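You operate a simulated robot arm through the tools that you are given. There is no shell and no other tool. Be economical: measure what you need, move in short steps, check, and stop when the job is done.

You run a simulated robot arm. Do the job below in one go: nothing can be reset, and whatever is moved stays where it is left.

## Task
Drop the worn pad in the reject bin and seat the green one.

It is judged by the outcome, as a careful person would: the job done as asked, and still so three seconds after it is handed in. It fails if anything else is knocked over, pushed out of place, dropped, spilled or broken.

## Robot
A 6-joint arm with a two-finger parallel gripper, fixed in place. Base frame: the origin is at the foot of the arm, x ahead of it, y to its left, z up; the work surface is at about z = 860. Lengths are in mm, angles in rad, forces in N, time in s.
With the tool pointing down near the work surface it reaches from about 260 to 680 mm from the base axis. Its first joint turns from -1.152 to 1.152 rad. Payload 2.9 kg.
Tool frame: the origin (TCP) lies between the finger pads and is the grasp point; the fingertips stand 30 mm ahead of it; z points along the fingers, y is the line along which they close. The gripper opens to 110 mm. The fingers are 20 mm wide and 10 mm thick; the gripper's body (48 by 112 mm) begins 55 mm behind the TCP.
Orientation is told as [roll, pitch, yaw] about the base's x, y, z axes, in that order, counted from this pose: with the fingers straight down and closing along the base's y, the tool's x points along the base's -x, its y along +y and its z along -z.

## Interface
- The arm moves only by the tool move_arm. Its argument "targets" is a list of rows, each an object (a shift or turn left out is 0, a gripper value left out holds the last) with "xyz": the shift along the base's x, y, z in mm, a list of three; "angular": the turn, a rotation vector about the base's x, y, z in rad, a list of three; "hand": the finger opening in mm, from 0 to 110. In form: [{"xyz": [dx, dy, dz], "angular": [ax, ay, az], "hand": hand}, ...]. A call has 1 to 10 rows; each row shifts and turns the commanded pose from where the row before left it. Each row takes 0.2 s and may step no farther than 50 mm and 0.15 rad from the row before; otherwise, or with a gripper value out of range, the whole call is refused. A pose out of reach is approached as far as the arm can. The call stops where the force on the tool passes 50 N (or 10 N more than at its start, if that is more) or the arm is blocked; 0.2 s more then pass. Each finger travels about 108 mm/s and halts on what it meets, pressing with about 34 N; the grip force reading is that of the motor and also rises with nothing between the fingers. The clock runs only during rows and for 0.2 s after the last one: add rows that do not move to give the fingers time. The reply holds the time, the measured pose of the TCP, the force on the tool along the base axes, the opening and the grip force, in the units named above and with some noise, and new pictures: "show" is both (left out), scene, wrist or none.
- Cameras (640 x 400 px; columns grow to the right, rows downward): "scene" is fixed at [98.4, 459.9, 1400.5]; the picture's right is [-0.52, -0.85, 0.00], its down [-0.45, 0.27, -0.85] and it looks along [0.73, -0.44, -0.53] (base axes); focal length 349 px, centre (320, 200). "wrist" rides on the gripper at [72, 17, -103] in the tool frame; the picture's right is [-0.23, 0.97, 0.00], its down [-0.76, -0.18, -0.62] and it looks along [-0.61, -0.14, 0.78] (tool axes); focal length 222 px, centre (320, 200). There is no depth. A picture from a camera that has moved, and an enlarged one, comes with that camera's place and axes in the base frame and with its lens. The place of the scene camera against the robot may be out by one fixed shift of up to 18 mm in any direction.
- close_up(camera, box): a new picture of the part [left, top, right, bottom] of that camera's present view, enlarged. The clock stands still meanwhile.
- sign_off(): hands the job in; it is judged then, once.

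Go step by step. Nothing tells you positions but the pictures and the camera data: compare them with the known pose of the tool, close in by small moves and look again before you grip or let go. The budget is 120 turns and 170 pictures, counting those below and the enlarged ones. Unless the task says otherwise, let go and move clear before handing in, and close with one line.

The tools are called after "Request:" as a command line: name --argument value ..., lists and objects as JSON in quotes. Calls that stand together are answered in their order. move_arm: Moves the arm, as the interface text tells. Its arguments: {"type":"object","properties":{"targets":{"type":"array","items":{"type":"object","properties":{"xyz":{"type":"array","items":{"type":"number"}},"angular":{"type":"array","items":{"type":"number"}},"hand":{"type":"number"}}}},"show":{"type":"string","enum":["both","scene","wrist","none"]}},"required":["targets"]} The other tools are called the same way: close_up (camera, box) takes an enlarged picture of a part of a camera's view; sign_off () hands the job in.

At the start:

```text
clock: 0.0
eef_pos: [457.6, 39.2, 1177.5]
orientation: [-0.001, 0.001, 0.0]
ft_force: [-0.8, 0.4, -0.3]
finger_gap: 109.9
gripper_force: 0.0
```

scene: 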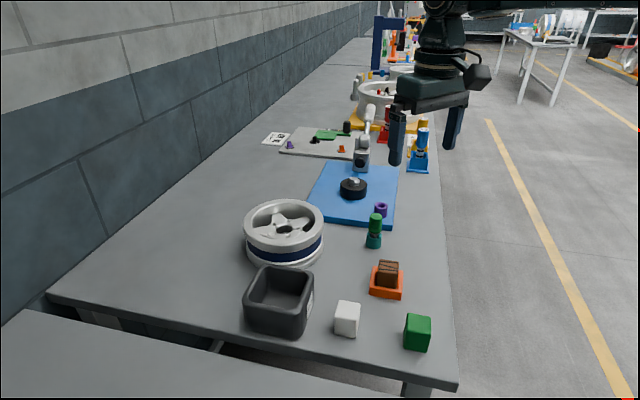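
wrist: 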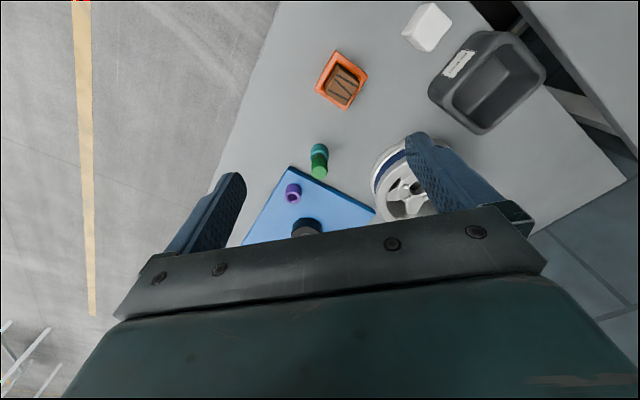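

I see an orange holder with a brown cracked pad, a dark bin, a white block and a green block. I'll enlarge the views first.

Request:
close_up --camera "scene" --box '[230, 200, 470, 370]'

Request:
close_up --camera "wrist" --box '[240, 0, 560, 200]'

```text
2.35 times, centred on (350, 285) of scene
camera zoom: at [98.4, 459.9, 1400.5], right [-0.52, -0.85, 0.0], down [-0.45, 0.27, -0.85], along [0.73, -0.44, -0.53], focal length 821 px, centre (249, 0)
```

zoom: 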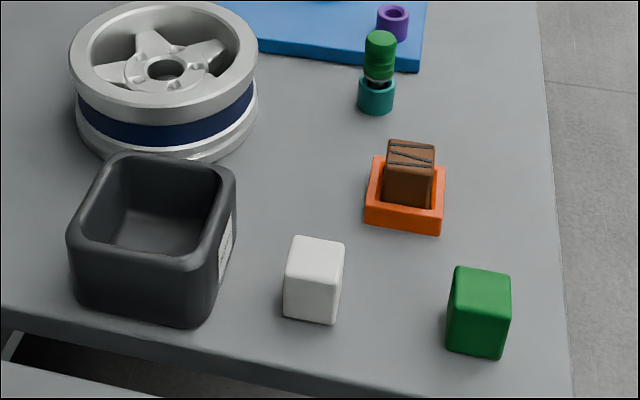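

```text
2.00 times, centred on (400, 100) of wrist
camera zoom: at [384.3, 55.6, 1278.7], right [0.23, 0.97, 0.0], down [0.76, -0.18, 0.62], along [0.61, -0.14, -0.78], focal length 444 px, centre (160, 400)
```

zoom: 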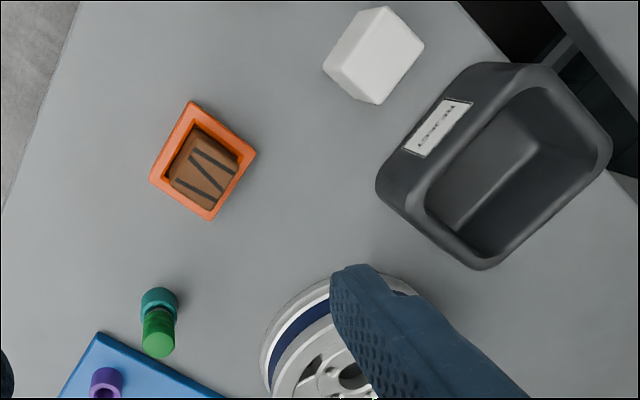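

Request:
move_arm --targets '[{"xyz": [-30, 18, -20]}, {"xyz": [-30, 18, -20]}, {"xyz": [-30, 18, -20]}, {"xyz": [-27, 16, -20]}, {}]'

```text
clock: 1.2
eef_pos: [340.2, 110.3, 1097.3]
orientation: [-0.001, 0.0, -0.001]
ft_force: [0.1, -0.3, -0.1]
finger_gap: 110.0
gripper_force: 0.0
camera wrist: at [267.1, 126.4, 1199.4], right [0.23, 0.97, 0.0], down [0.76, -0.18, 0.62], along [0.61, -0.14, -0.78], focal length 222 px, centre (320, 200)
```

scene: 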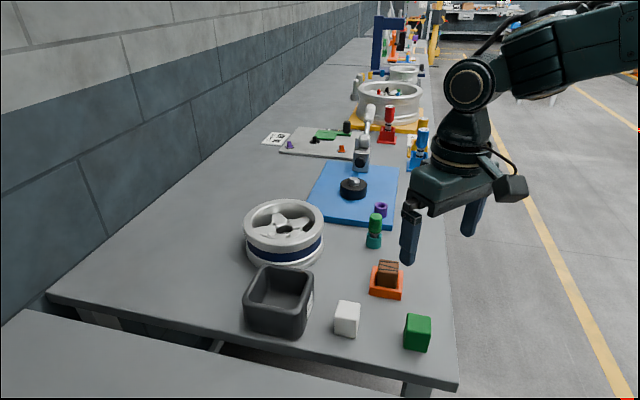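
wrist: 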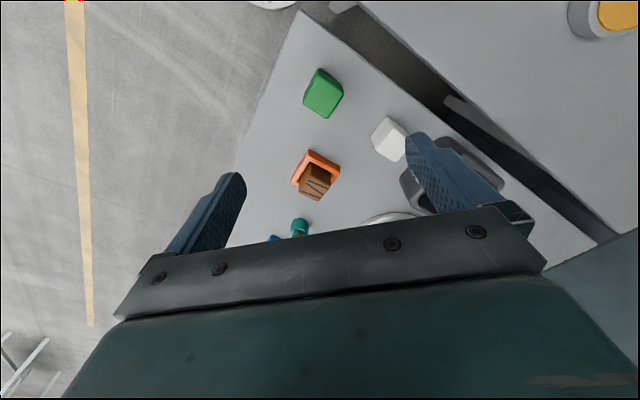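

Request:
close_up --camera "wrist" --box '[260, 50, 420, 210]'

```text
2.50 times, centred on (340, 130) of wrist
camera zoom: at [267.1, 126.4, 1199.4], right [0.23, 0.97, 0.0], down [0.76, -0.18, 0.62], along [0.61, -0.14, -0.78], focal length 555 px, centre (270, 375)
```

zoom: 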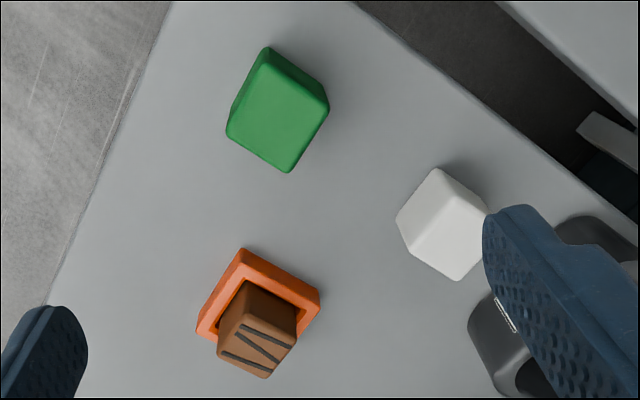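

Request:
move_arm --targets '[{"xyz": [21, -6, -16], "angular": [0, 0, 0.131]}, {"xyz": [21, -6, -16], "angular": [0, 0, 0.131]}, {"xyz": [21, -6, -16], "angular": [0, 0, 0.131]}, {"xyz": [21, -6, -16], "angular": [0, 0, 0.131]}, {"xyz": [21, -6, -16], "angular": [0, 0, 0.131]}, {"xyz": [21, -6, -16], "angular": [0, 0, 0.13]}, {}]'

Request:
close_up --camera "wrist" --box '[220, 60, 420, 220]'

Request:
close_up --camera "scene" --box '[310, 210, 450, 310]'

```text
clock: 2.8
eef_pos: [465.3, 72.3, 1003.6]
orientation: [0.002, 0.001, 0.788]
ft_force: [-0.1, 0.1, 0.5]
finger_gap: 110.1
gripper_force: 0.1
camera wrist: at [402.2, 34.0, 1104.9], right [-0.53, 0.85, 0.0], down [0.66, 0.41, 0.62], along [0.53, 0.33, -0.78], focal length 222 px, centre (320, 200)
```

scene: 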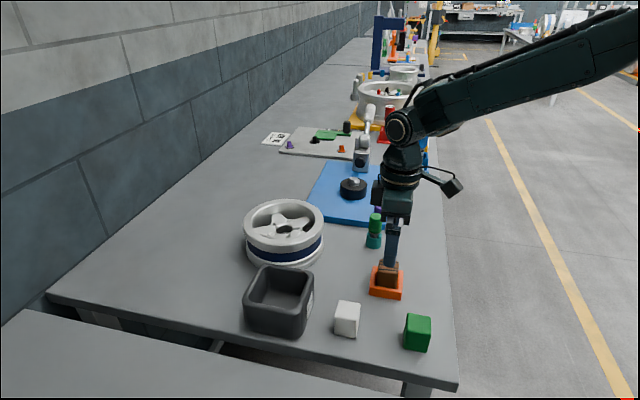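
wrist: 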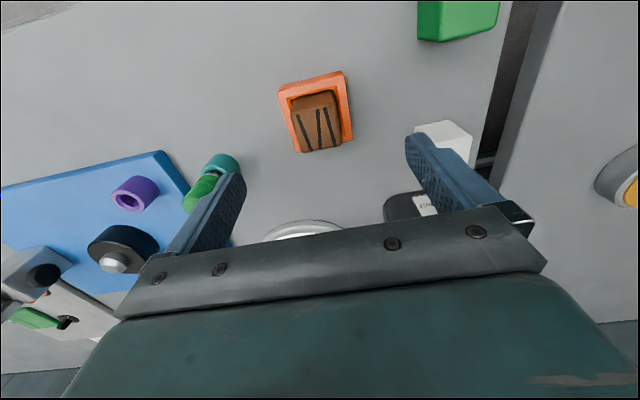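

```text
2.50 times, centred on (320, 140) of wrist
camera zoom: at [402.2, 34.0, 1104.9], right [-0.53, 0.85, 0.0], down [0.66, 0.41, 0.62], along [0.53, 0.33, -0.78], focal length 555 px, centre (320, 350)
```

zoom: 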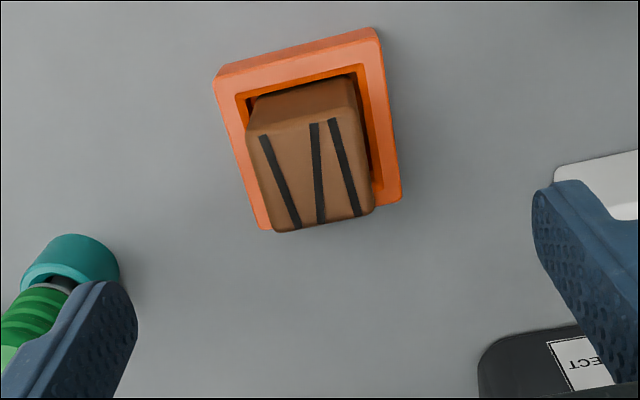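

```text
4.00 times, centred on (380, 260) of scene
camera zoom: at [98.4, 459.9, 1400.5], right [-0.52, -0.85, 0.0], down [-0.45, 0.27, -0.85], along [0.73, -0.44, -0.53], focal length 1396 px, centre (80, -40)
```

zoom: 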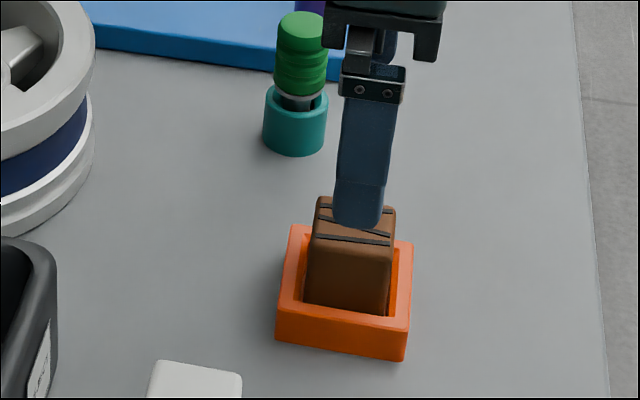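

The worn pad sits at about (468, 73), turned 45°, its top near z = 905 and the holder rim near 875–880. I'll come down partway with a narrower opening and check.

Request:
move_arm --targets '[{"xyz": [3, 0.5, -25], "hand": 70}, {"xyz": [0, 0, -23]}, {}]'

Request:
close_up --camera "wrist" --box '[220, 60, 420, 220]'

Request:
close_up --camera "scene" --box '[310, 210, 450, 310]'

```text
clock: 3.6
eef_pos: [469.7, 73.6, 951.4]
orientation: [0.0, -0.002, 0.785]
ft_force: [0.0, 0.2, 1.0]
finger_gap: 70.1
gripper_force: 0.0
camera wrist: at [406.6, 34.3, 1053.7], right [-0.53, 0.85, 0.0], down [0.66, 0.41, 0.62], along [0.53, 0.33, -0.78], focal length 222 px, centre (320, 200)
```

scene: 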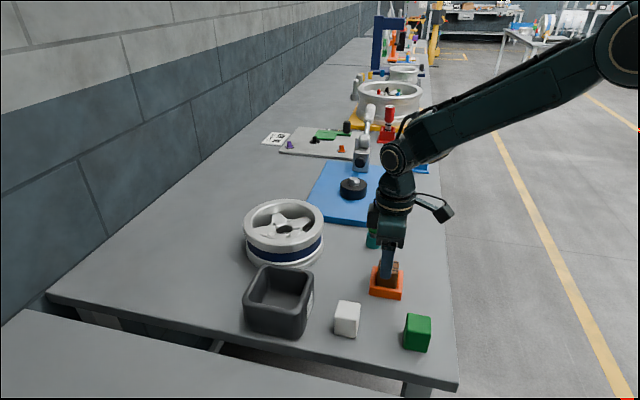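
wrist: 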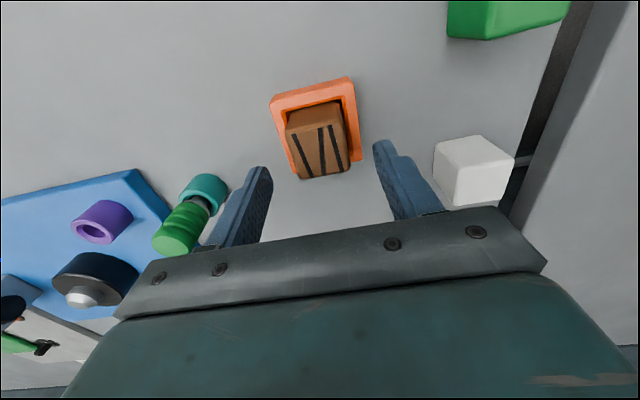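

```text
2.50 times, centred on (320, 140) of wrist
camera zoom: at [406.6, 34.3, 1053.7], right [-0.53, 0.85, 0.0], down [0.66, 0.41, 0.62], along [0.53, 0.33, -0.78], focal length 555 px, centre (320, 350)
```

zoom: 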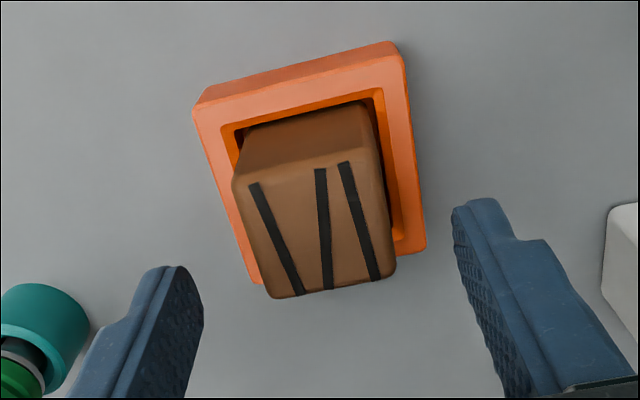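

```text
4.00 times, centred on (380, 260) of scene
camera zoom: at [98.4, 459.9, 1400.5], right [-0.52, -0.85, 0.0], down [-0.45, 0.27, -0.85], along [0.73, -0.44, -0.53], focal length 1396 px, centre (80, -40)
```

zoom: 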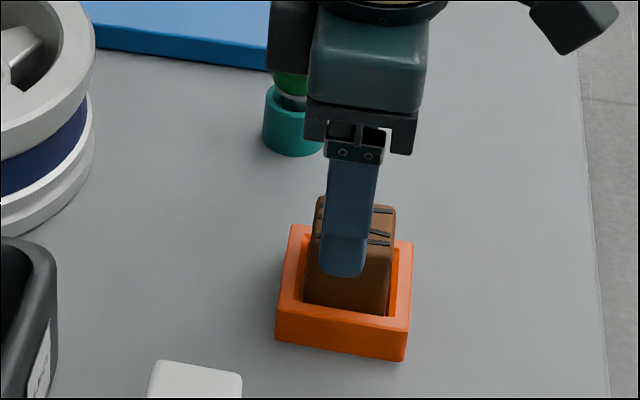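

Pad centre is (469, 72) with its top at z ≈ 906, in line with the tool. I'll lower to fingertips at about 886 (above the rim) and look.

Request:
move_arm --targets '[{"xyz": [-0.7, -1, -18]}, {"xyz": [0, 0, -17]}, {}]' --show "none"

Request:
close_up --camera "scene" --box '[310, 210, 450, 310]'

Request:
close_up --camera "wrist" --box '[220, 80, 420, 240]'

```text
clock: 4.4
eef_pos: [468.6, 71.5, 915.7]
orientation: [0.0, 0.0, 0.786]
ft_force: [0.5, -0.2, 0.4]
finger_gap: 70.2
gripper_force: 0.0
```

```text
4.00 times, centred on (380, 260) of scene
camera zoom: at [98.4, 459.9, 1400.5], right [-0.52, -0.85, 0.0], down [-0.45, 0.27, -0.85], along [0.73, -0.44, -0.53], focal length 1396 px, centre (80, -40)
```

zoom: 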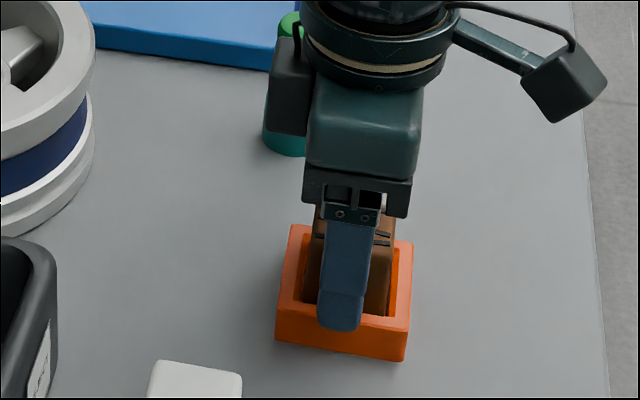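

```text
2.50 times, centred on (320, 160) of wrist
camera zoom: at [405.4, 32.5, 1018.3], right [-0.53, 0.85, 0.0], down [0.66, 0.41, 0.62], along [0.53, 0.33, -0.78], focal length 555 px, centre (320, 300)
```

zoom: 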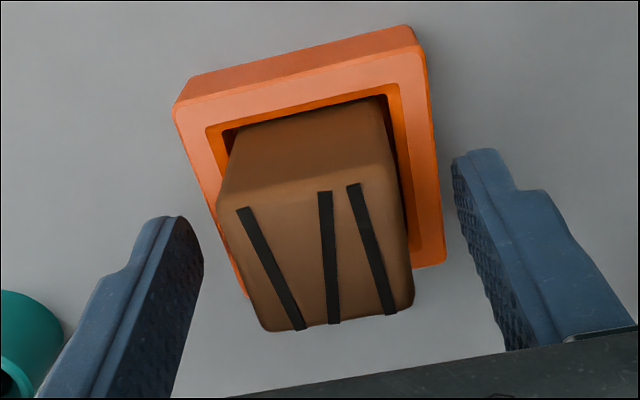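

Request:
move_arm --targets '[{"xyz": [0, 0, 2], "hand": 50}, {"hand": 30}, {"hand": 30}, {"hand": 30}]' --show "none"

Request:
close_up --camera "wrist" --box '[220, 80, 420, 240]'

```text
clock: 5.4
eef_pos: [467.7, 71.6, 919.5]
orientation: [0.0, -0.001, 0.788]
ft_force: [-2.0, 4.6, -0.9]
finger_gap: 39.2
gripper_force: 34.1
```

```text
2.50 times, centred on (320, 160) of wrist
camera zoom: at [404.4, 32.4, 1021.2], right [-0.53, 0.85, 0.0], down [0.66, 0.41, 0.62], along [0.53, 0.33, -0.78], focal length 555 px, centre (320, 300)
```

zoom: 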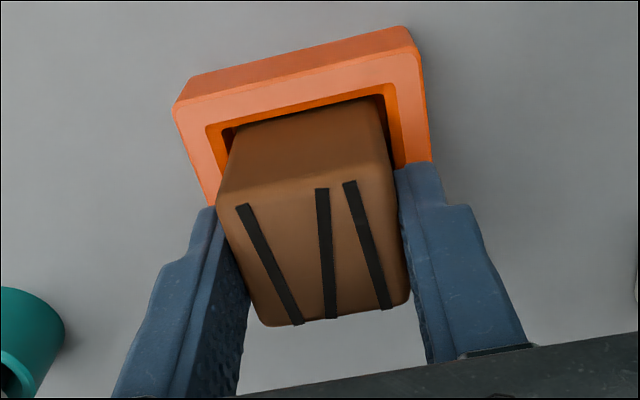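

The pad is gripped (39 mm). I'll lift slowly and check the holder stays put.

Request:
move_arm --targets '[{"xyz": [0, 0, 5]}, {"xyz": [0, 0, 10]}, {"xyz": [0, 0, 15]}, {"xyz": [0, 0, 25]}, {"xyz": [0, 0, 40]}, {"xyz": [0, 0, 40]}, {}]'

Request:
close_up --camera "scene" --box '[230, 200, 470, 370]'

Request:
close_up --camera "wrist" --box '[220, 60, 420, 220]'

```text
clock: 7.0
eef_pos: [469.5, 71.1, 1055.1]
orientation: [-0.001, 0.0, 0.787]
ft_force: [-0.1, 0.5, -1.3]
finger_gap: 39.2
gripper_force: 33.5
camera wrist: at [406.4, 32.3, 1156.5], right [-0.53, 0.85, 0.0], down [0.66, 0.41, 0.62], along [0.53, 0.33, -0.78], focal length 222 px, centre (320, 200)
```

scene: 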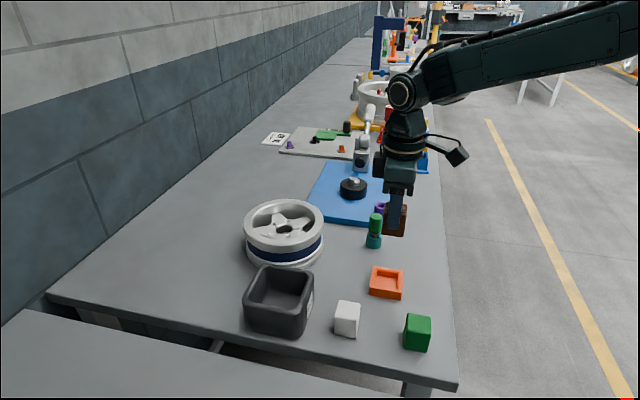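
wrist: 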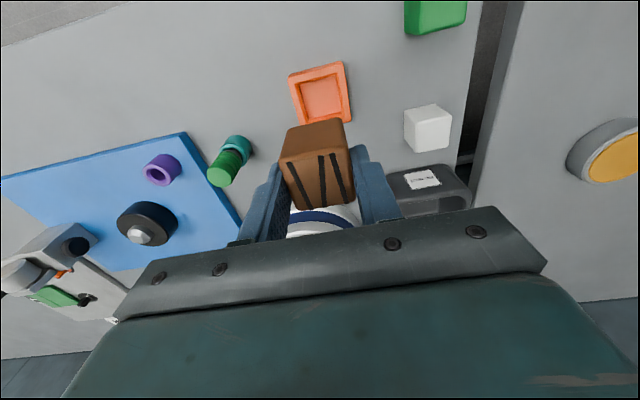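

```text
2.35 times, centred on (350, 285) of scene
camera zoom: at [98.4, 459.9, 1400.5], right [-0.52, -0.85, 0.0], down [-0.45, 0.27, -0.85], along [0.73, -0.44, -0.53], focal length 821 px, centre (249, 0)
```

zoom: 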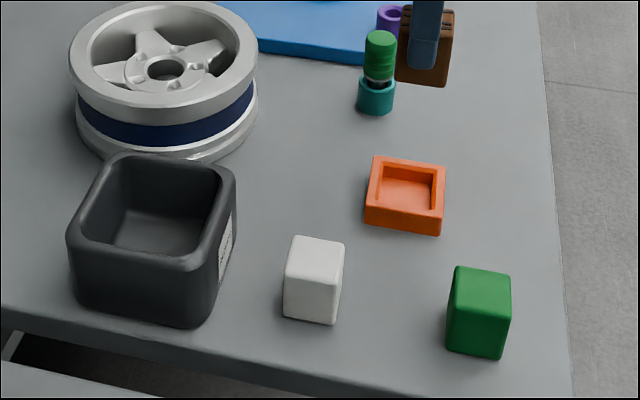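

```text
2.50 times, centred on (320, 140) of wrist
camera zoom: at [406.4, 32.3, 1156.5], right [-0.53, 0.85, 0.0], down [0.66, 0.41, 0.62], along [0.53, 0.33, -0.78], focal length 555 px, centre (320, 350)
```

zoom: 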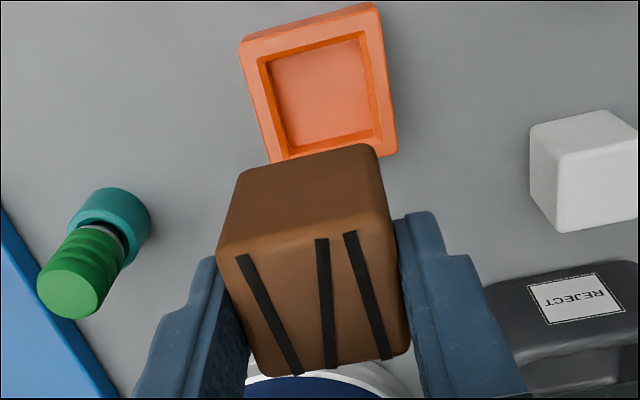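

The holder did not move and the worn pad is held. I'll carry it towards the bin at height.

Request:
move_arm --targets '[{"xyz": [5, 30, 15]}, {"xyz": [5, 35, 15]}, {"xyz": [10, 35, 10]}, {"xyz": [10, 30, 0]}, {}]'

Request:
close_up --camera "wrist" --box '[240, 40, 480, 232]'

```text
clock: 8.2
eef_pos: [499.5, 202.1, 1093.6]
orientation: [0.0, 0.0, 0.786]
ft_force: [0.7, 0.0, -1.1]
finger_gap: 39.5
gripper_force: 34.2
camera wrist: at [436.6, 163.3, 1195.7], right [-0.53, 0.85, 0.0], down [0.66, 0.41, 0.62], along [0.53, 0.33, -0.78], focal length 222 px, centre (320, 200)
```

scene: 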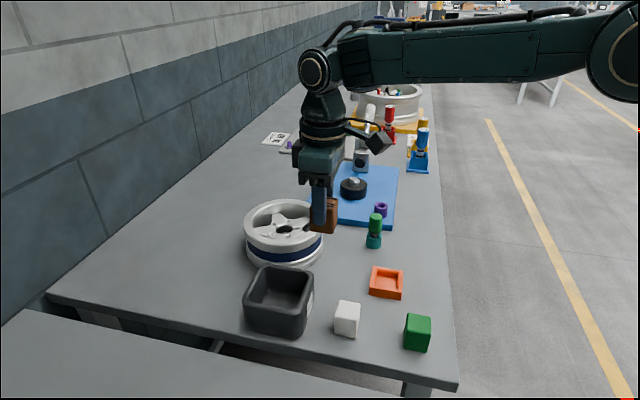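
wrist: 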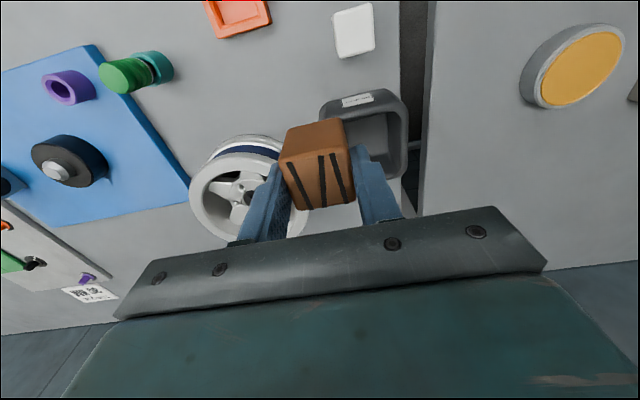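

```text
2.08 times, centred on (360, 136) of wrist
camera zoom: at [436.6, 163.3, 1195.7], right [-0.53, 0.85, 0.0], down [0.66, 0.41, 0.62], along [0.53, 0.33, -0.78], focal length 463 px, centre (237, 333)
```

zoom: 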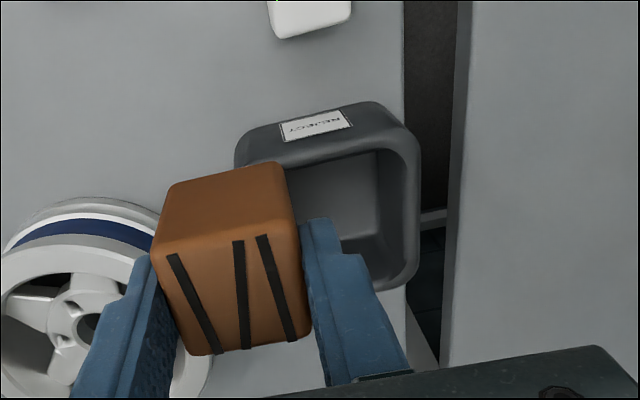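

Request:
move_arm --targets '[{"xyz": [3, 40, 0]}, {"xyz": [7, 43, 0]}, {}]'

Request:
close_up --camera "wrist" --box '[200, 40, 440, 232]'

Request:
close_up --camera "scene" --box '[210, 180, 370, 350]'

```text
clock: 9.0
eef_pos: [511.4, 285.8, 1092.0]
orientation: [0.001, 0.0, 0.787]
ft_force: [-0.6, 1.2, -0.3]
finger_gap: 39.1
gripper_force: 33.7
camera wrist: at [447.8, 246.7, 1194.2], right [-0.53, 0.85, 0.0], down [0.66, 0.41, 0.62], along [0.53, 0.33, -0.78], focal length 222 px, centre (320, 200)
```

scene: 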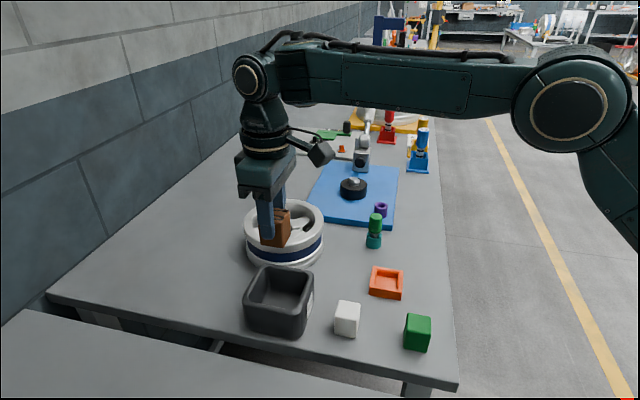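
wrist: 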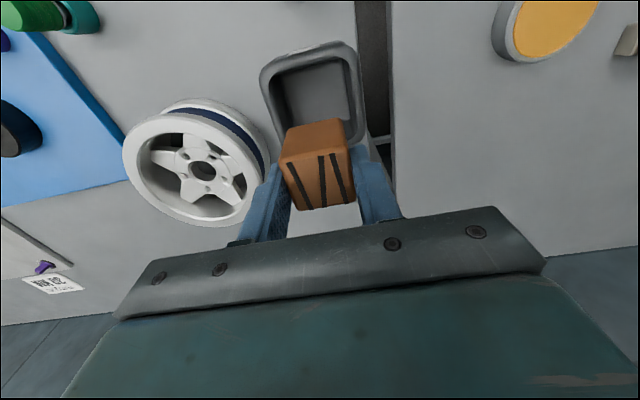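

```text
2.08 times, centred on (320, 136) of wrist
camera zoom: at [447.8, 246.7, 1194.2], right [-0.53, 0.85, 0.0], down [0.66, 0.41, 0.62], along [0.53, 0.33, -0.78], focal length 463 px, centre (320, 333)
```

zoom: 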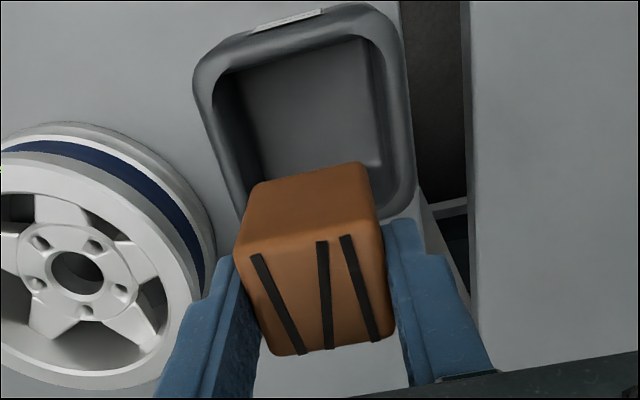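

```text
2.35 times, centred on (290, 265) of scene
camera zoom: at [98.4, 459.9, 1400.5], right [-0.52, -0.85, 0.0], down [-0.45, 0.27, -0.85], along [0.73, -0.44, -0.53], focal length 821 px, centre (391, 47)
```

zoom: 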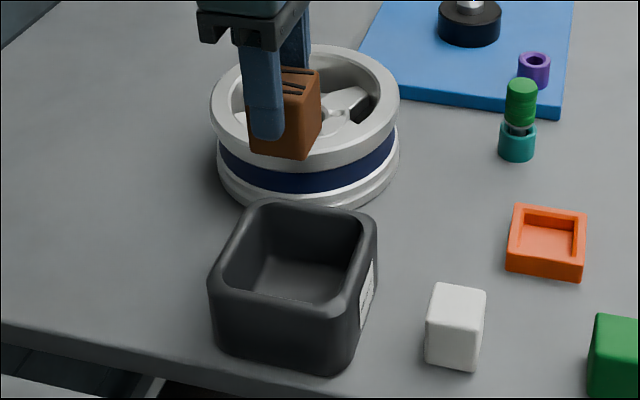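

The bin centre comes out at about (519, 287), rim at z ≈ 929, aligned with the tool. I'll centre over it and lower until just above the rim, then check.

Request:
move_arm --targets '[{"xyz": [8, 1.5, 0]}, {"xyz": [0, 0, -40]}, {"xyz": [0, 0, -40]}, {"xyz": [0, 0, -15]}, {}]' --show "none"

Request:
close_up --camera "wrist" --box '[200, 40, 440, 232]'

Request:
close_up --camera "scene" --box '[210, 180, 370, 350]'

```text
clock: 10.2
eef_pos: [518.7, 284.1, 998.1]
orientation: [0.0, 0.0, 0.786]
ft_force: [0.4, 0.5, -1.0]
finger_gap: 39.3
gripper_force: 34.3
```

```text
2.08 times, centred on (320, 136) of wrist
camera zoom: at [455.3, 245.3, 1100.3], right [-0.53, 0.85, 0.0], down [0.66, 0.41, 0.62], along [0.53, 0.33, -0.78], focal length 463 px, centre (320, 333)
```

zoom: 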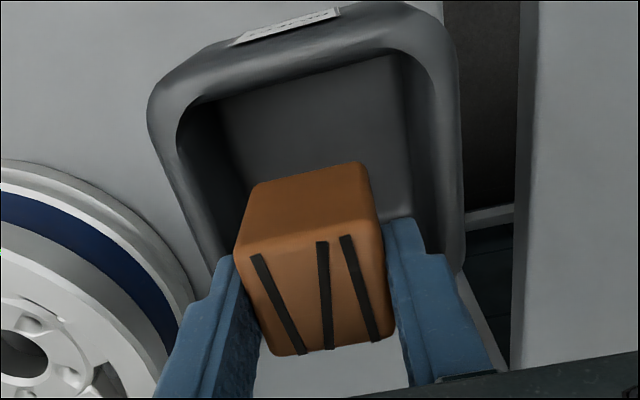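

```text
2.35 times, centred on (290, 265) of scene
camera zoom: at [98.4, 459.9, 1400.5], right [-0.52, -0.85, 0.0], down [-0.45, 0.27, -0.85], along [0.73, -0.44, -0.53], focal length 821 px, centre (391, 47)
```

zoom: 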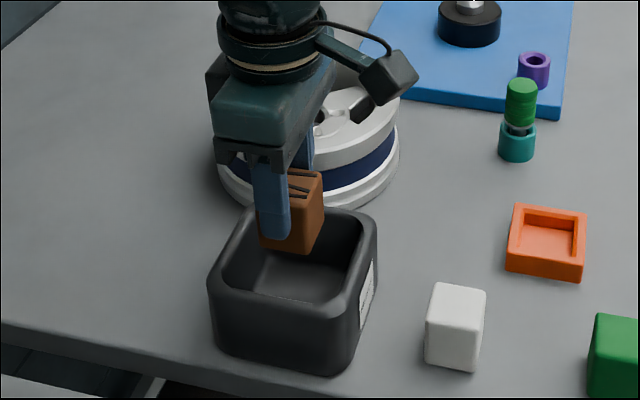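

Request:
move_arm --targets '[{"xyz": [0.5, 2.5, 0]}, {"xyz": [0, 0, -20]}, {"xyz": [0, 0, -20]}, {"xyz": [0, 0, -15]}, {"xyz": [0, 0, -7]}, {}]' --show "none"

Request:
close_up --camera "wrist" --box '[200, 40, 440, 232]'

Request:
close_up --camera "scene" --box '[210, 180, 370, 350]'

```text
clock: 11.6
eef_pos: [517.5, 289.1, 937.1]
orientation: [0.0, 0.0, 0.787]
ft_force: [-0.4, -0.4, -0.8]
finger_gap: 39.6
gripper_force: 34.0
```

```text
2.08 times, centred on (320, 136) of wrist
camera zoom: at [454.0, 250.2, 1038.7], right [-0.53, 0.85, 0.0], down [0.66, 0.41, 0.62], along [0.53, 0.33, -0.78], focal length 463 px, centre (320, 333)
```

zoom: 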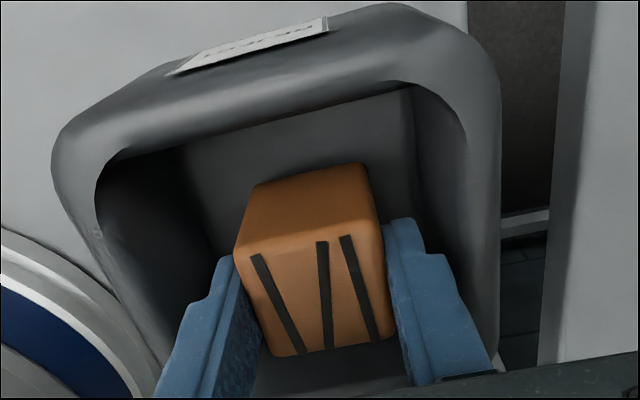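

```text
2.35 times, centred on (290, 265) of scene
camera zoom: at [98.4, 459.9, 1400.5], right [-0.52, -0.85, 0.0], down [-0.45, 0.27, -0.85], along [0.73, -0.44, -0.53], focal length 821 px, centre (391, 47)
```

zoom: 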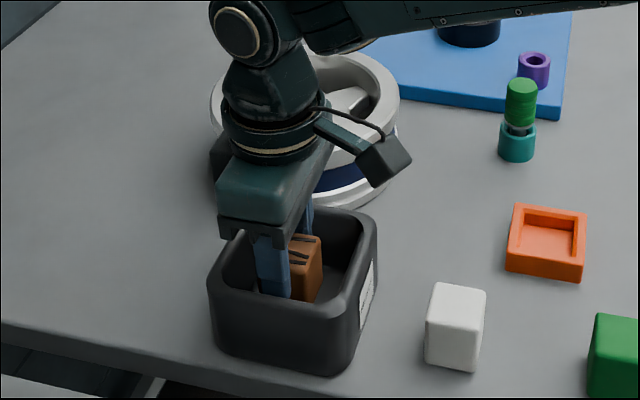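

The pad hangs inside the bin with room either side. I'll open slightly to release, then rise.

Request:
move_arm --targets '[{"xyz": [0, 0, -5]}, {"hand": 50}, {"hand": 50}, {}, {"xyz": [0, 0, 25]}, {"xyz": [0, 0, 40]}, {"xyz": [0, 0, 50]}, {}]' --show "none"

Request:
close_up --camera "wrist" --box '[200, 40, 440, 232]'

Request:
close_up --camera "scene" --box '[210, 180, 370, 350]'

```text
clock: 13.4
eef_pos: [516.9, 286.5, 1048.4]
orientation: [-0.001, 0.001, 0.786]
ft_force: [0.0, -0.2, -0.1]
finger_gap: 50.5
gripper_force: 0.1
```

```text
2.08 times, centred on (320, 136) of wrist
camera zoom: at [454.6, 247.5, 1150.0], right [-0.53, 0.85, 0.0], down [0.66, 0.41, 0.62], along [0.53, 0.33, -0.78], focal length 463 px, centre (320, 333)
```

zoom: 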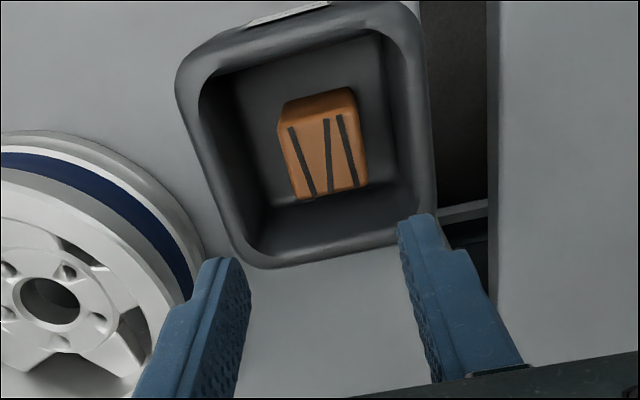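

```text
2.35 times, centred on (290, 265) of scene
camera zoom: at [98.4, 459.9, 1400.5], right [-0.52, -0.85, 0.0], down [-0.45, 0.27, -0.85], along [0.73, -0.44, -0.53], focal length 821 px, centre (391, 47)
```

zoom: 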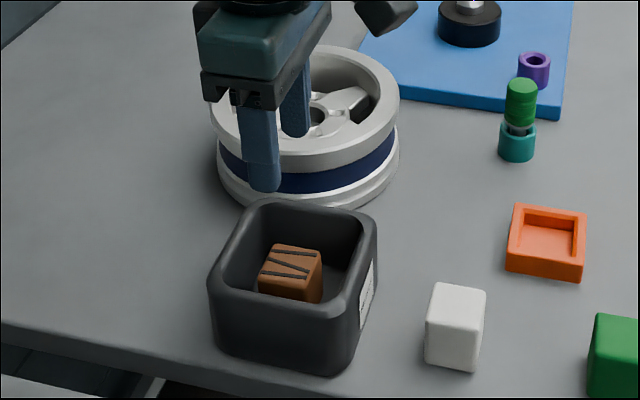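

The worn pad is in the bin and nothing else moved. Next I'll go to the green pad near (342, 114).

Request:
move_arm --targets '[{"xyz": [-34, -34, 0], "hand": 70}, {"xyz": [-34, -35, 0]}, {"xyz": [-34, -34, 0]}, {"xyz": [-35, -35, -15]}, {"xyz": [-35, -35, -25]}, {}]'

Request:
close_up --camera "wrist" --box '[220, 60, 420, 220]'

Request:
close_up --camera "scene" --box '[340, 260, 480, 370]'

```text
refused: row 4 steps farther than a row can; nothing moved
```

```text
2.50 times, centred on (320, 140) of wrist
camera zoom: at [454.6, 247.5, 1150.0], right [-0.53, 0.85, 0.0], down [0.66, 0.41, 0.62], along [0.53, 0.33, -0.78], focal length 555 px, centre (320, 350)
```

zoom: 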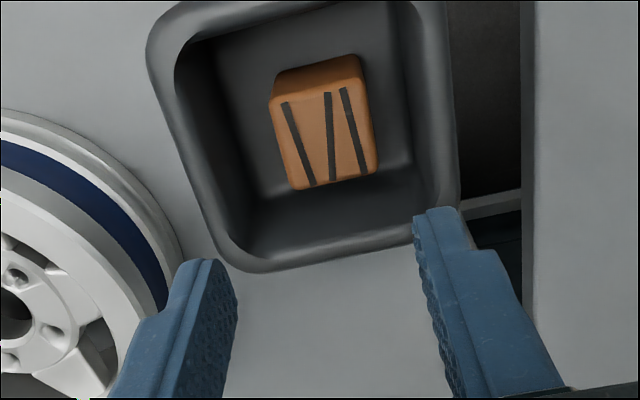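

```text
3.64 times, centred on (410, 315) of scene
camera zoom: at [98.4, 459.9, 1400.5], right [-0.52, -0.85, 0.0], down [-0.45, 0.27, -0.85], along [0.73, -0.44, -0.53], focal length 1269 px, centre (-7, -218)
```

zoom: 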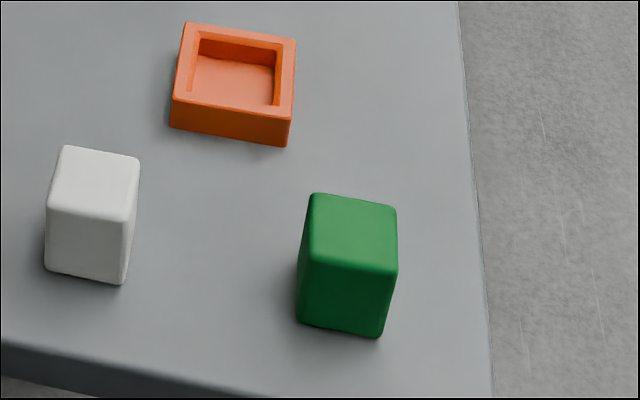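

That call was refused because the steps were too long, so I'll repeat it with smaller ones.

Request:
move_arm --targets '[{"xyz": [-34, -34, 0], "hand": 70}, {"xyz": [-34, -35, 0]}, {"xyz": [-34, -34, 0]}, {"xyz": [-35, -35, 0]}, {"xyz": [-32, -32, -15]}, {"xyz": [-3, -3, -25]}, {}]'

Request:
close_up --camera "wrist" --box '[220, 60, 420, 220]'

Request:
close_up --camera "scene" --box '[340, 260, 480, 370]'

```text
clock: 15.0
eef_pos: [345.3, 114.8, 1007.3]
orientation: [0.0, 0.001, 0.786]
ft_force: [0.2, 0.5, 0.5]
finger_gap: 69.8
gripper_force: 0.0
camera wrist: at [282.0, 75.8, 1109.2], right [-0.53, 0.85, 0.0], down [0.66, 0.41, 0.62], along [0.53, 0.33, -0.78], focal length 222 px, centre (320, 200)
```

scene: 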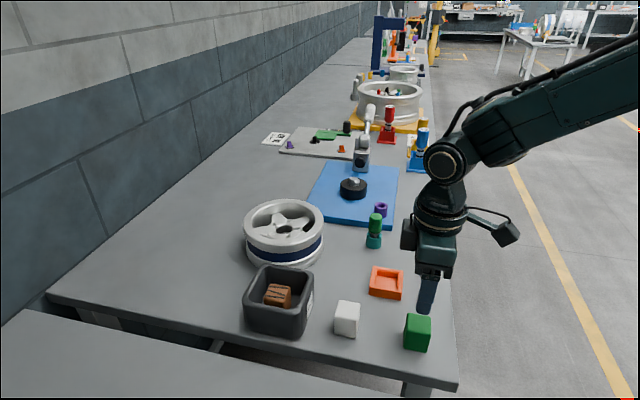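
wrist: 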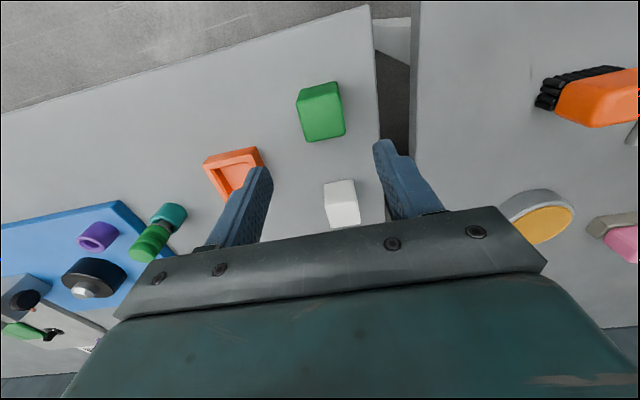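

```text
2.50 times, centred on (320, 140) of wrist
camera zoom: at [282.0, 75.8, 1109.2], right [-0.53, 0.85, 0.0], down [0.66, 0.41, 0.62], along [0.53, 0.33, -0.78], focal length 555 px, centre (320, 350)
```

zoom: 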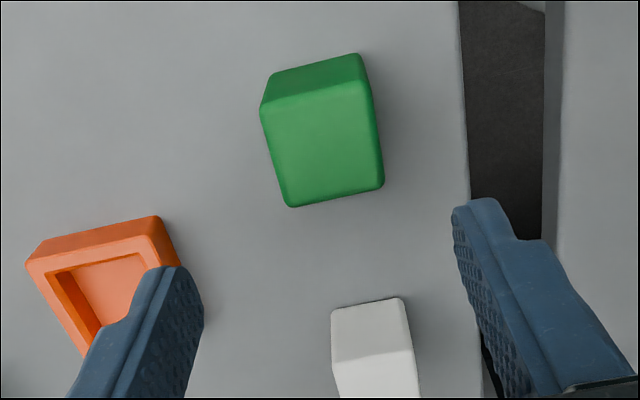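

```text
3.64 times, centred on (410, 315) of scene
camera zoom: at [98.4, 459.9, 1400.5], right [-0.52, -0.85, 0.0], down [-0.45, 0.27, -0.85], along [0.73, -0.44, -0.53], focal length 1269 px, centre (-7, -218)
```

zoom: 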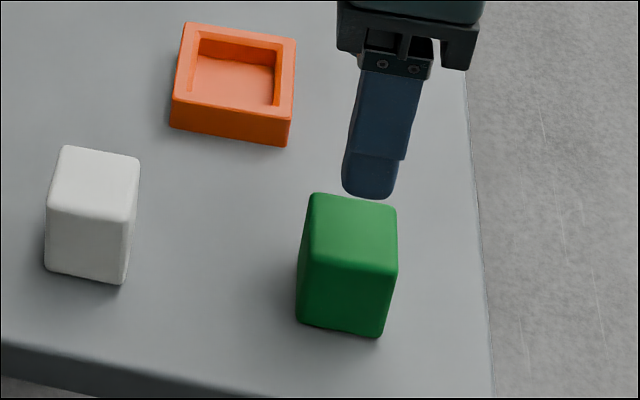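

Green pad centre is (340, 114.5), its top at z ≈ 905, aligned with the tool. I'll lower to a TCP height of 915 and check before closing.

Request:
move_arm --targets '[{"xyz": [-5.5, 0, 0]}, {"xyz": [0, 0, -40]}, {"xyz": [0, 0, -32]}, {"xyz": [0, 0, -20]}, {}]' --show "none"

Request:
close_up --camera "wrist" --box '[220, 80, 420, 240]'

Request:
close_up --camera "scene" --box '[340, 260, 480, 370]'

```text
clock: 16.2
eef_pos: [340.5, 114.7, 916.2]
orientation: [0.0, 0.001, 0.785]
ft_force: [0.0, 0.2, 1.3]
finger_gap: 70.0
gripper_force: 0.1
```

```text
2.50 times, centred on (320, 160) of wrist
camera zoom: at [277.1, 75.5, 1018.7], right [-0.53, 0.85, 0.0], down [0.66, 0.41, 0.62], along [0.53, 0.33, -0.78], focal length 555 px, centre (320, 300)
```

zoom: 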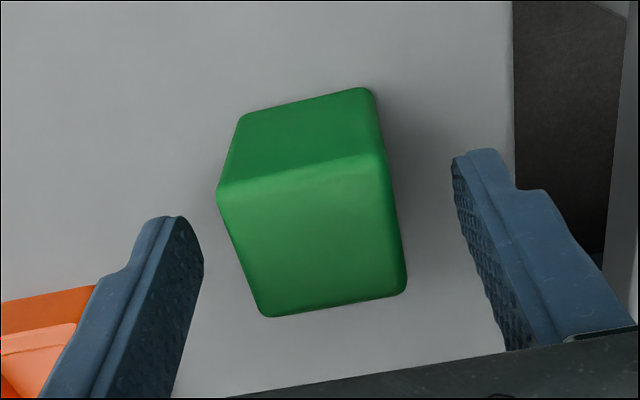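

```text
3.64 times, centred on (410, 315) of scene
camera zoom: at [98.4, 459.9, 1400.5], right [-0.52, -0.85, 0.0], down [-0.45, 0.27, -0.85], along [0.73, -0.44, -0.53], focal length 1269 px, centre (-7, -218)
```

zoom: 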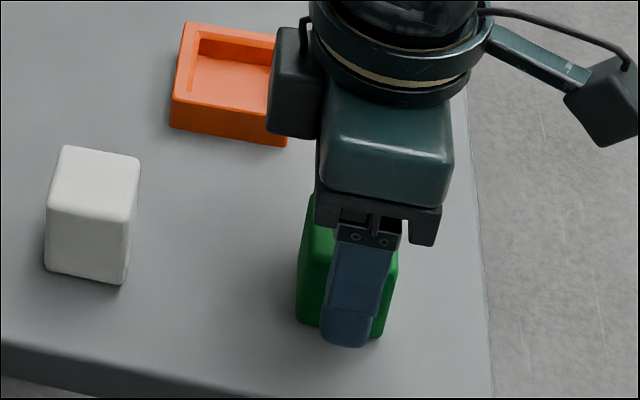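

Request:
move_arm --targets '[{"xyz": [-1.5, -1.5, 0], "hand": 50}, {"hand": 30}, {"hand": 30}, {"hand": 30}]' --show "none"

Request:
move_arm --targets '[{"xyz": [0, 0, 10]}, {"xyz": [0, 0, 30]}, {"xyz": [0, 0, 50]}, {"xyz": [0, 0, 40]}, {}]'

Request:
close_up --camera "wrist" --box '[180, 60, 420, 220]'

```text
clock: 17.2
eef_pos: [338.3, 114.7, 916.3]
orientation: [0.0, 0.0, 0.785]
ft_force: [0.9, -0.5, 0.0]
finger_gap: 38.9
gripper_force: 33.5
```

```text
clock: 18.4
eef_pos: [335.1, 113.1, 1044.9]
orientation: [0.001, 0.001, 0.785]
ft_force: [-0.1, -0.3, -1.6]
finger_gap: 38.9
gripper_force: 34.1
camera wrist: at [272.4, 73.7, 1147.0], right [-0.53, 0.85, 0.0], down [0.66, 0.41, 0.62], along [0.53, 0.33, -0.78], focal length 222 px, centre (320, 200)
```

scene: 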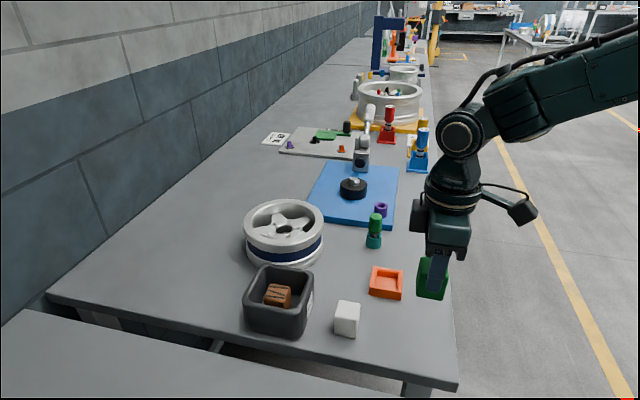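
wrist: 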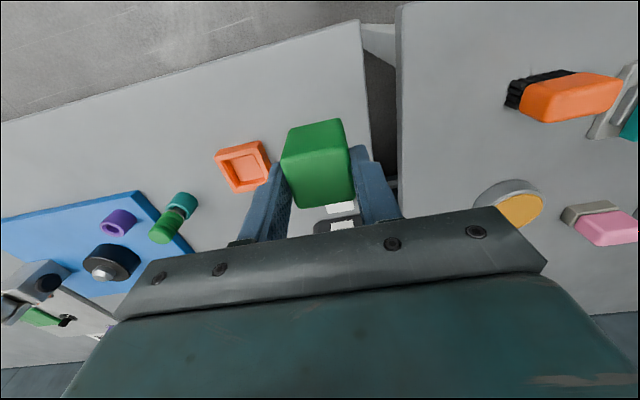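

```text
2.50 times, centred on (300, 140) of wrist
camera zoom: at [272.4, 73.7, 1147.0], right [-0.53, 0.85, 0.0], down [0.66, 0.41, 0.62], along [0.53, 0.33, -0.78], focal length 555 px, centre (370, 350)
```

zoom: 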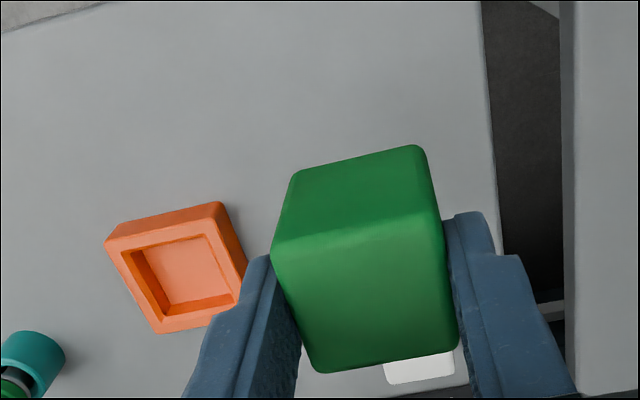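

The green pad is held. I'll carry it to above the holder for a comparison with the earlier view.

Request:
move_arm --targets '[{"xyz": [33, -10, 2]}, {"xyz": [33, -10, 3]}, {"xyz": [33, -10, 3]}, {"xyz": [33, -10, 2]}, {}]' --show "none"

Request:
close_up --camera "wrist" --box '[220, 60, 420, 220]'

Request:
close_up --camera "scene" --box '[310, 190, 450, 310]'

```text
clock: 19.6
eef_pos: [467.5, 74.0, 1054.0]
orientation: [0.0, 0.0, 0.787]
ft_force: [-0.5, -0.2, 0.1]
finger_gap: 39.1
gripper_force: 34.1
```

```text
2.50 times, centred on (320, 140) of wrist
camera zoom: at [404.4, 34.6, 1155.5], right [-0.53, 0.85, 0.0], down [0.66, 0.41, 0.62], along [0.53, 0.33, -0.78], focal length 555 px, centre (320, 350)
```

zoom: 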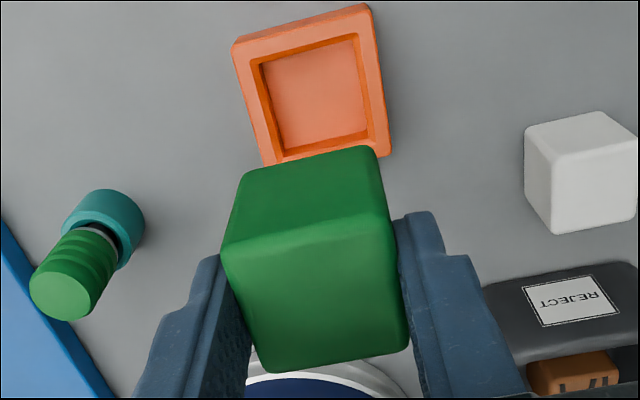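

```text
3.33 times, centred on (380, 250) of scene
camera zoom: at [98.5, 459.9, 1400.5], right [-0.52, -0.85, 0.0], down [-0.45, 0.27, -0.85], along [0.73, -0.44, -0.53], focal length 1163 px, centre (120, 33)
```

zoom: 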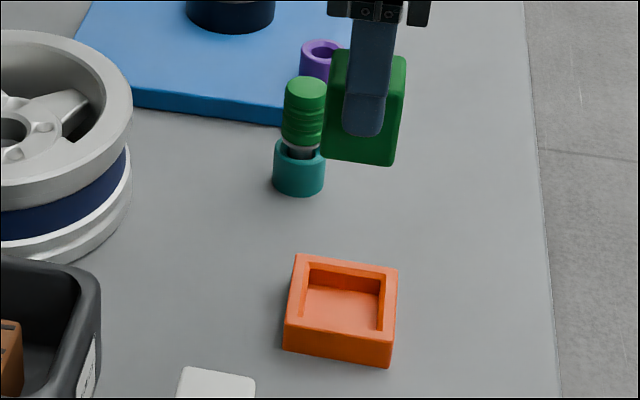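

Request:
move_arm --targets '[{"xyz": [0.5, -1.5, -40]}, {"xyz": [0, 0, -40]}, {"xyz": [0, 0, -24]}, {}, {}]' --show "none"

Request:
close_up --camera "wrist" --box '[220, 60, 420, 220]'

Request:
close_up --camera "scene" --box '[310, 210, 450, 310]'

```text
clock: 20.8
eef_pos: [467.1, 70.0, 950.4]
orientation: [0.001, -0.001, 0.786]
ft_force: [0.7, 0.0, -0.9]
finger_gap: 39.3
gripper_force: 33.9
```

```text
2.50 times, centred on (320, 140) of wrist
camera zoom: at [404.1, 31.5, 1051.9], right [-0.53, 0.85, 0.0], down [0.66, 0.41, 0.62], along [0.53, 0.33, -0.78], focal length 555 px, centre (320, 350)
```

zoom: 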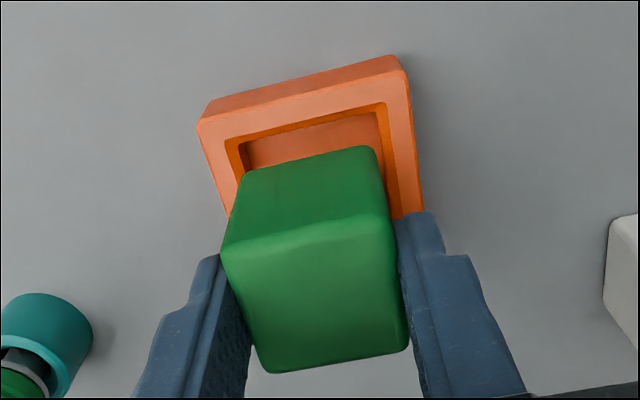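

```text
4.00 times, centred on (380, 260) of scene
camera zoom: at [98.4, 459.9, 1400.5], right [-0.52, -0.85, 0.0], down [-0.45, 0.27, -0.85], along [0.73, -0.44, -0.53], focal length 1396 px, centre (80, -40)
```

zoom: 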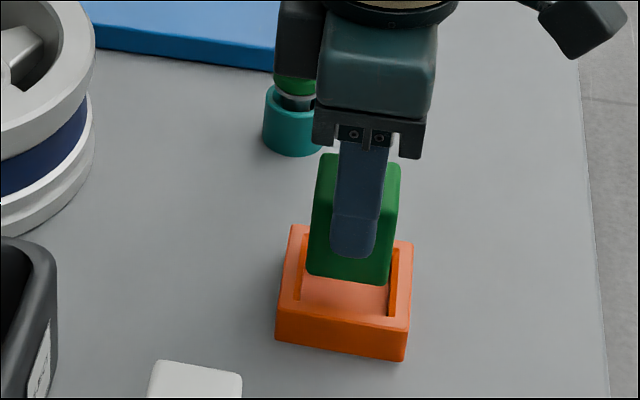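

The pad is centred over the pocket, about 5 mm of play all round. I'll lower it in, slowly at the end.

Request:
move_arm --targets '[{"xyz": [0, 0, -10]}, {"xyz": [0, 0, -8]}, {"xyz": [0, 0, -5]}, {}]' --show "none"

Request:
close_up --camera "wrist" --box '[220, 60, 420, 220]'

Request:
close_up --camera "scene" --box '[310, 210, 450, 310]'

```text
clock: 21.5
eef_pos: [469.0, 72.5, 936.6]
orientation: [0.0, 0.0, 0.786]
ft_force: [-7.2, -1.5, 10.2]
finger_gap: 39.3
gripper_force: 34.2
stopped in row 3: the force on the tool passed its limit (the readings are from after the stop); the commanded pose is now the measured one
```

```text
2.50 times, centred on (320, 140) of wrist
camera zoom: at [405.9, 33.7, 1038.4], right [-0.53, 0.85, 0.0], down [0.67, 0.41, 0.62], along [0.53, 0.33, -0.78], focal length 555 px, centre (320, 350)
```

zoom: 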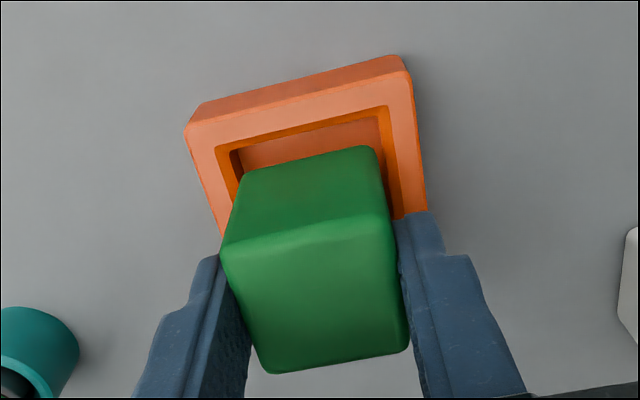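

```text
4.00 times, centred on (380, 260) of scene
camera zoom: at [98.1, 459.8, 1400.6], right [-0.52, -0.85, 0.0], down [-0.45, 0.27, -0.85], along [0.73, -0.44, -0.53], focal length 1396 px, centre (80, -40)
```

zoom: 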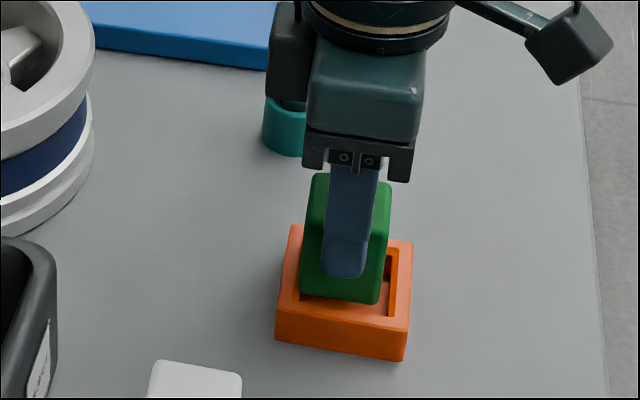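

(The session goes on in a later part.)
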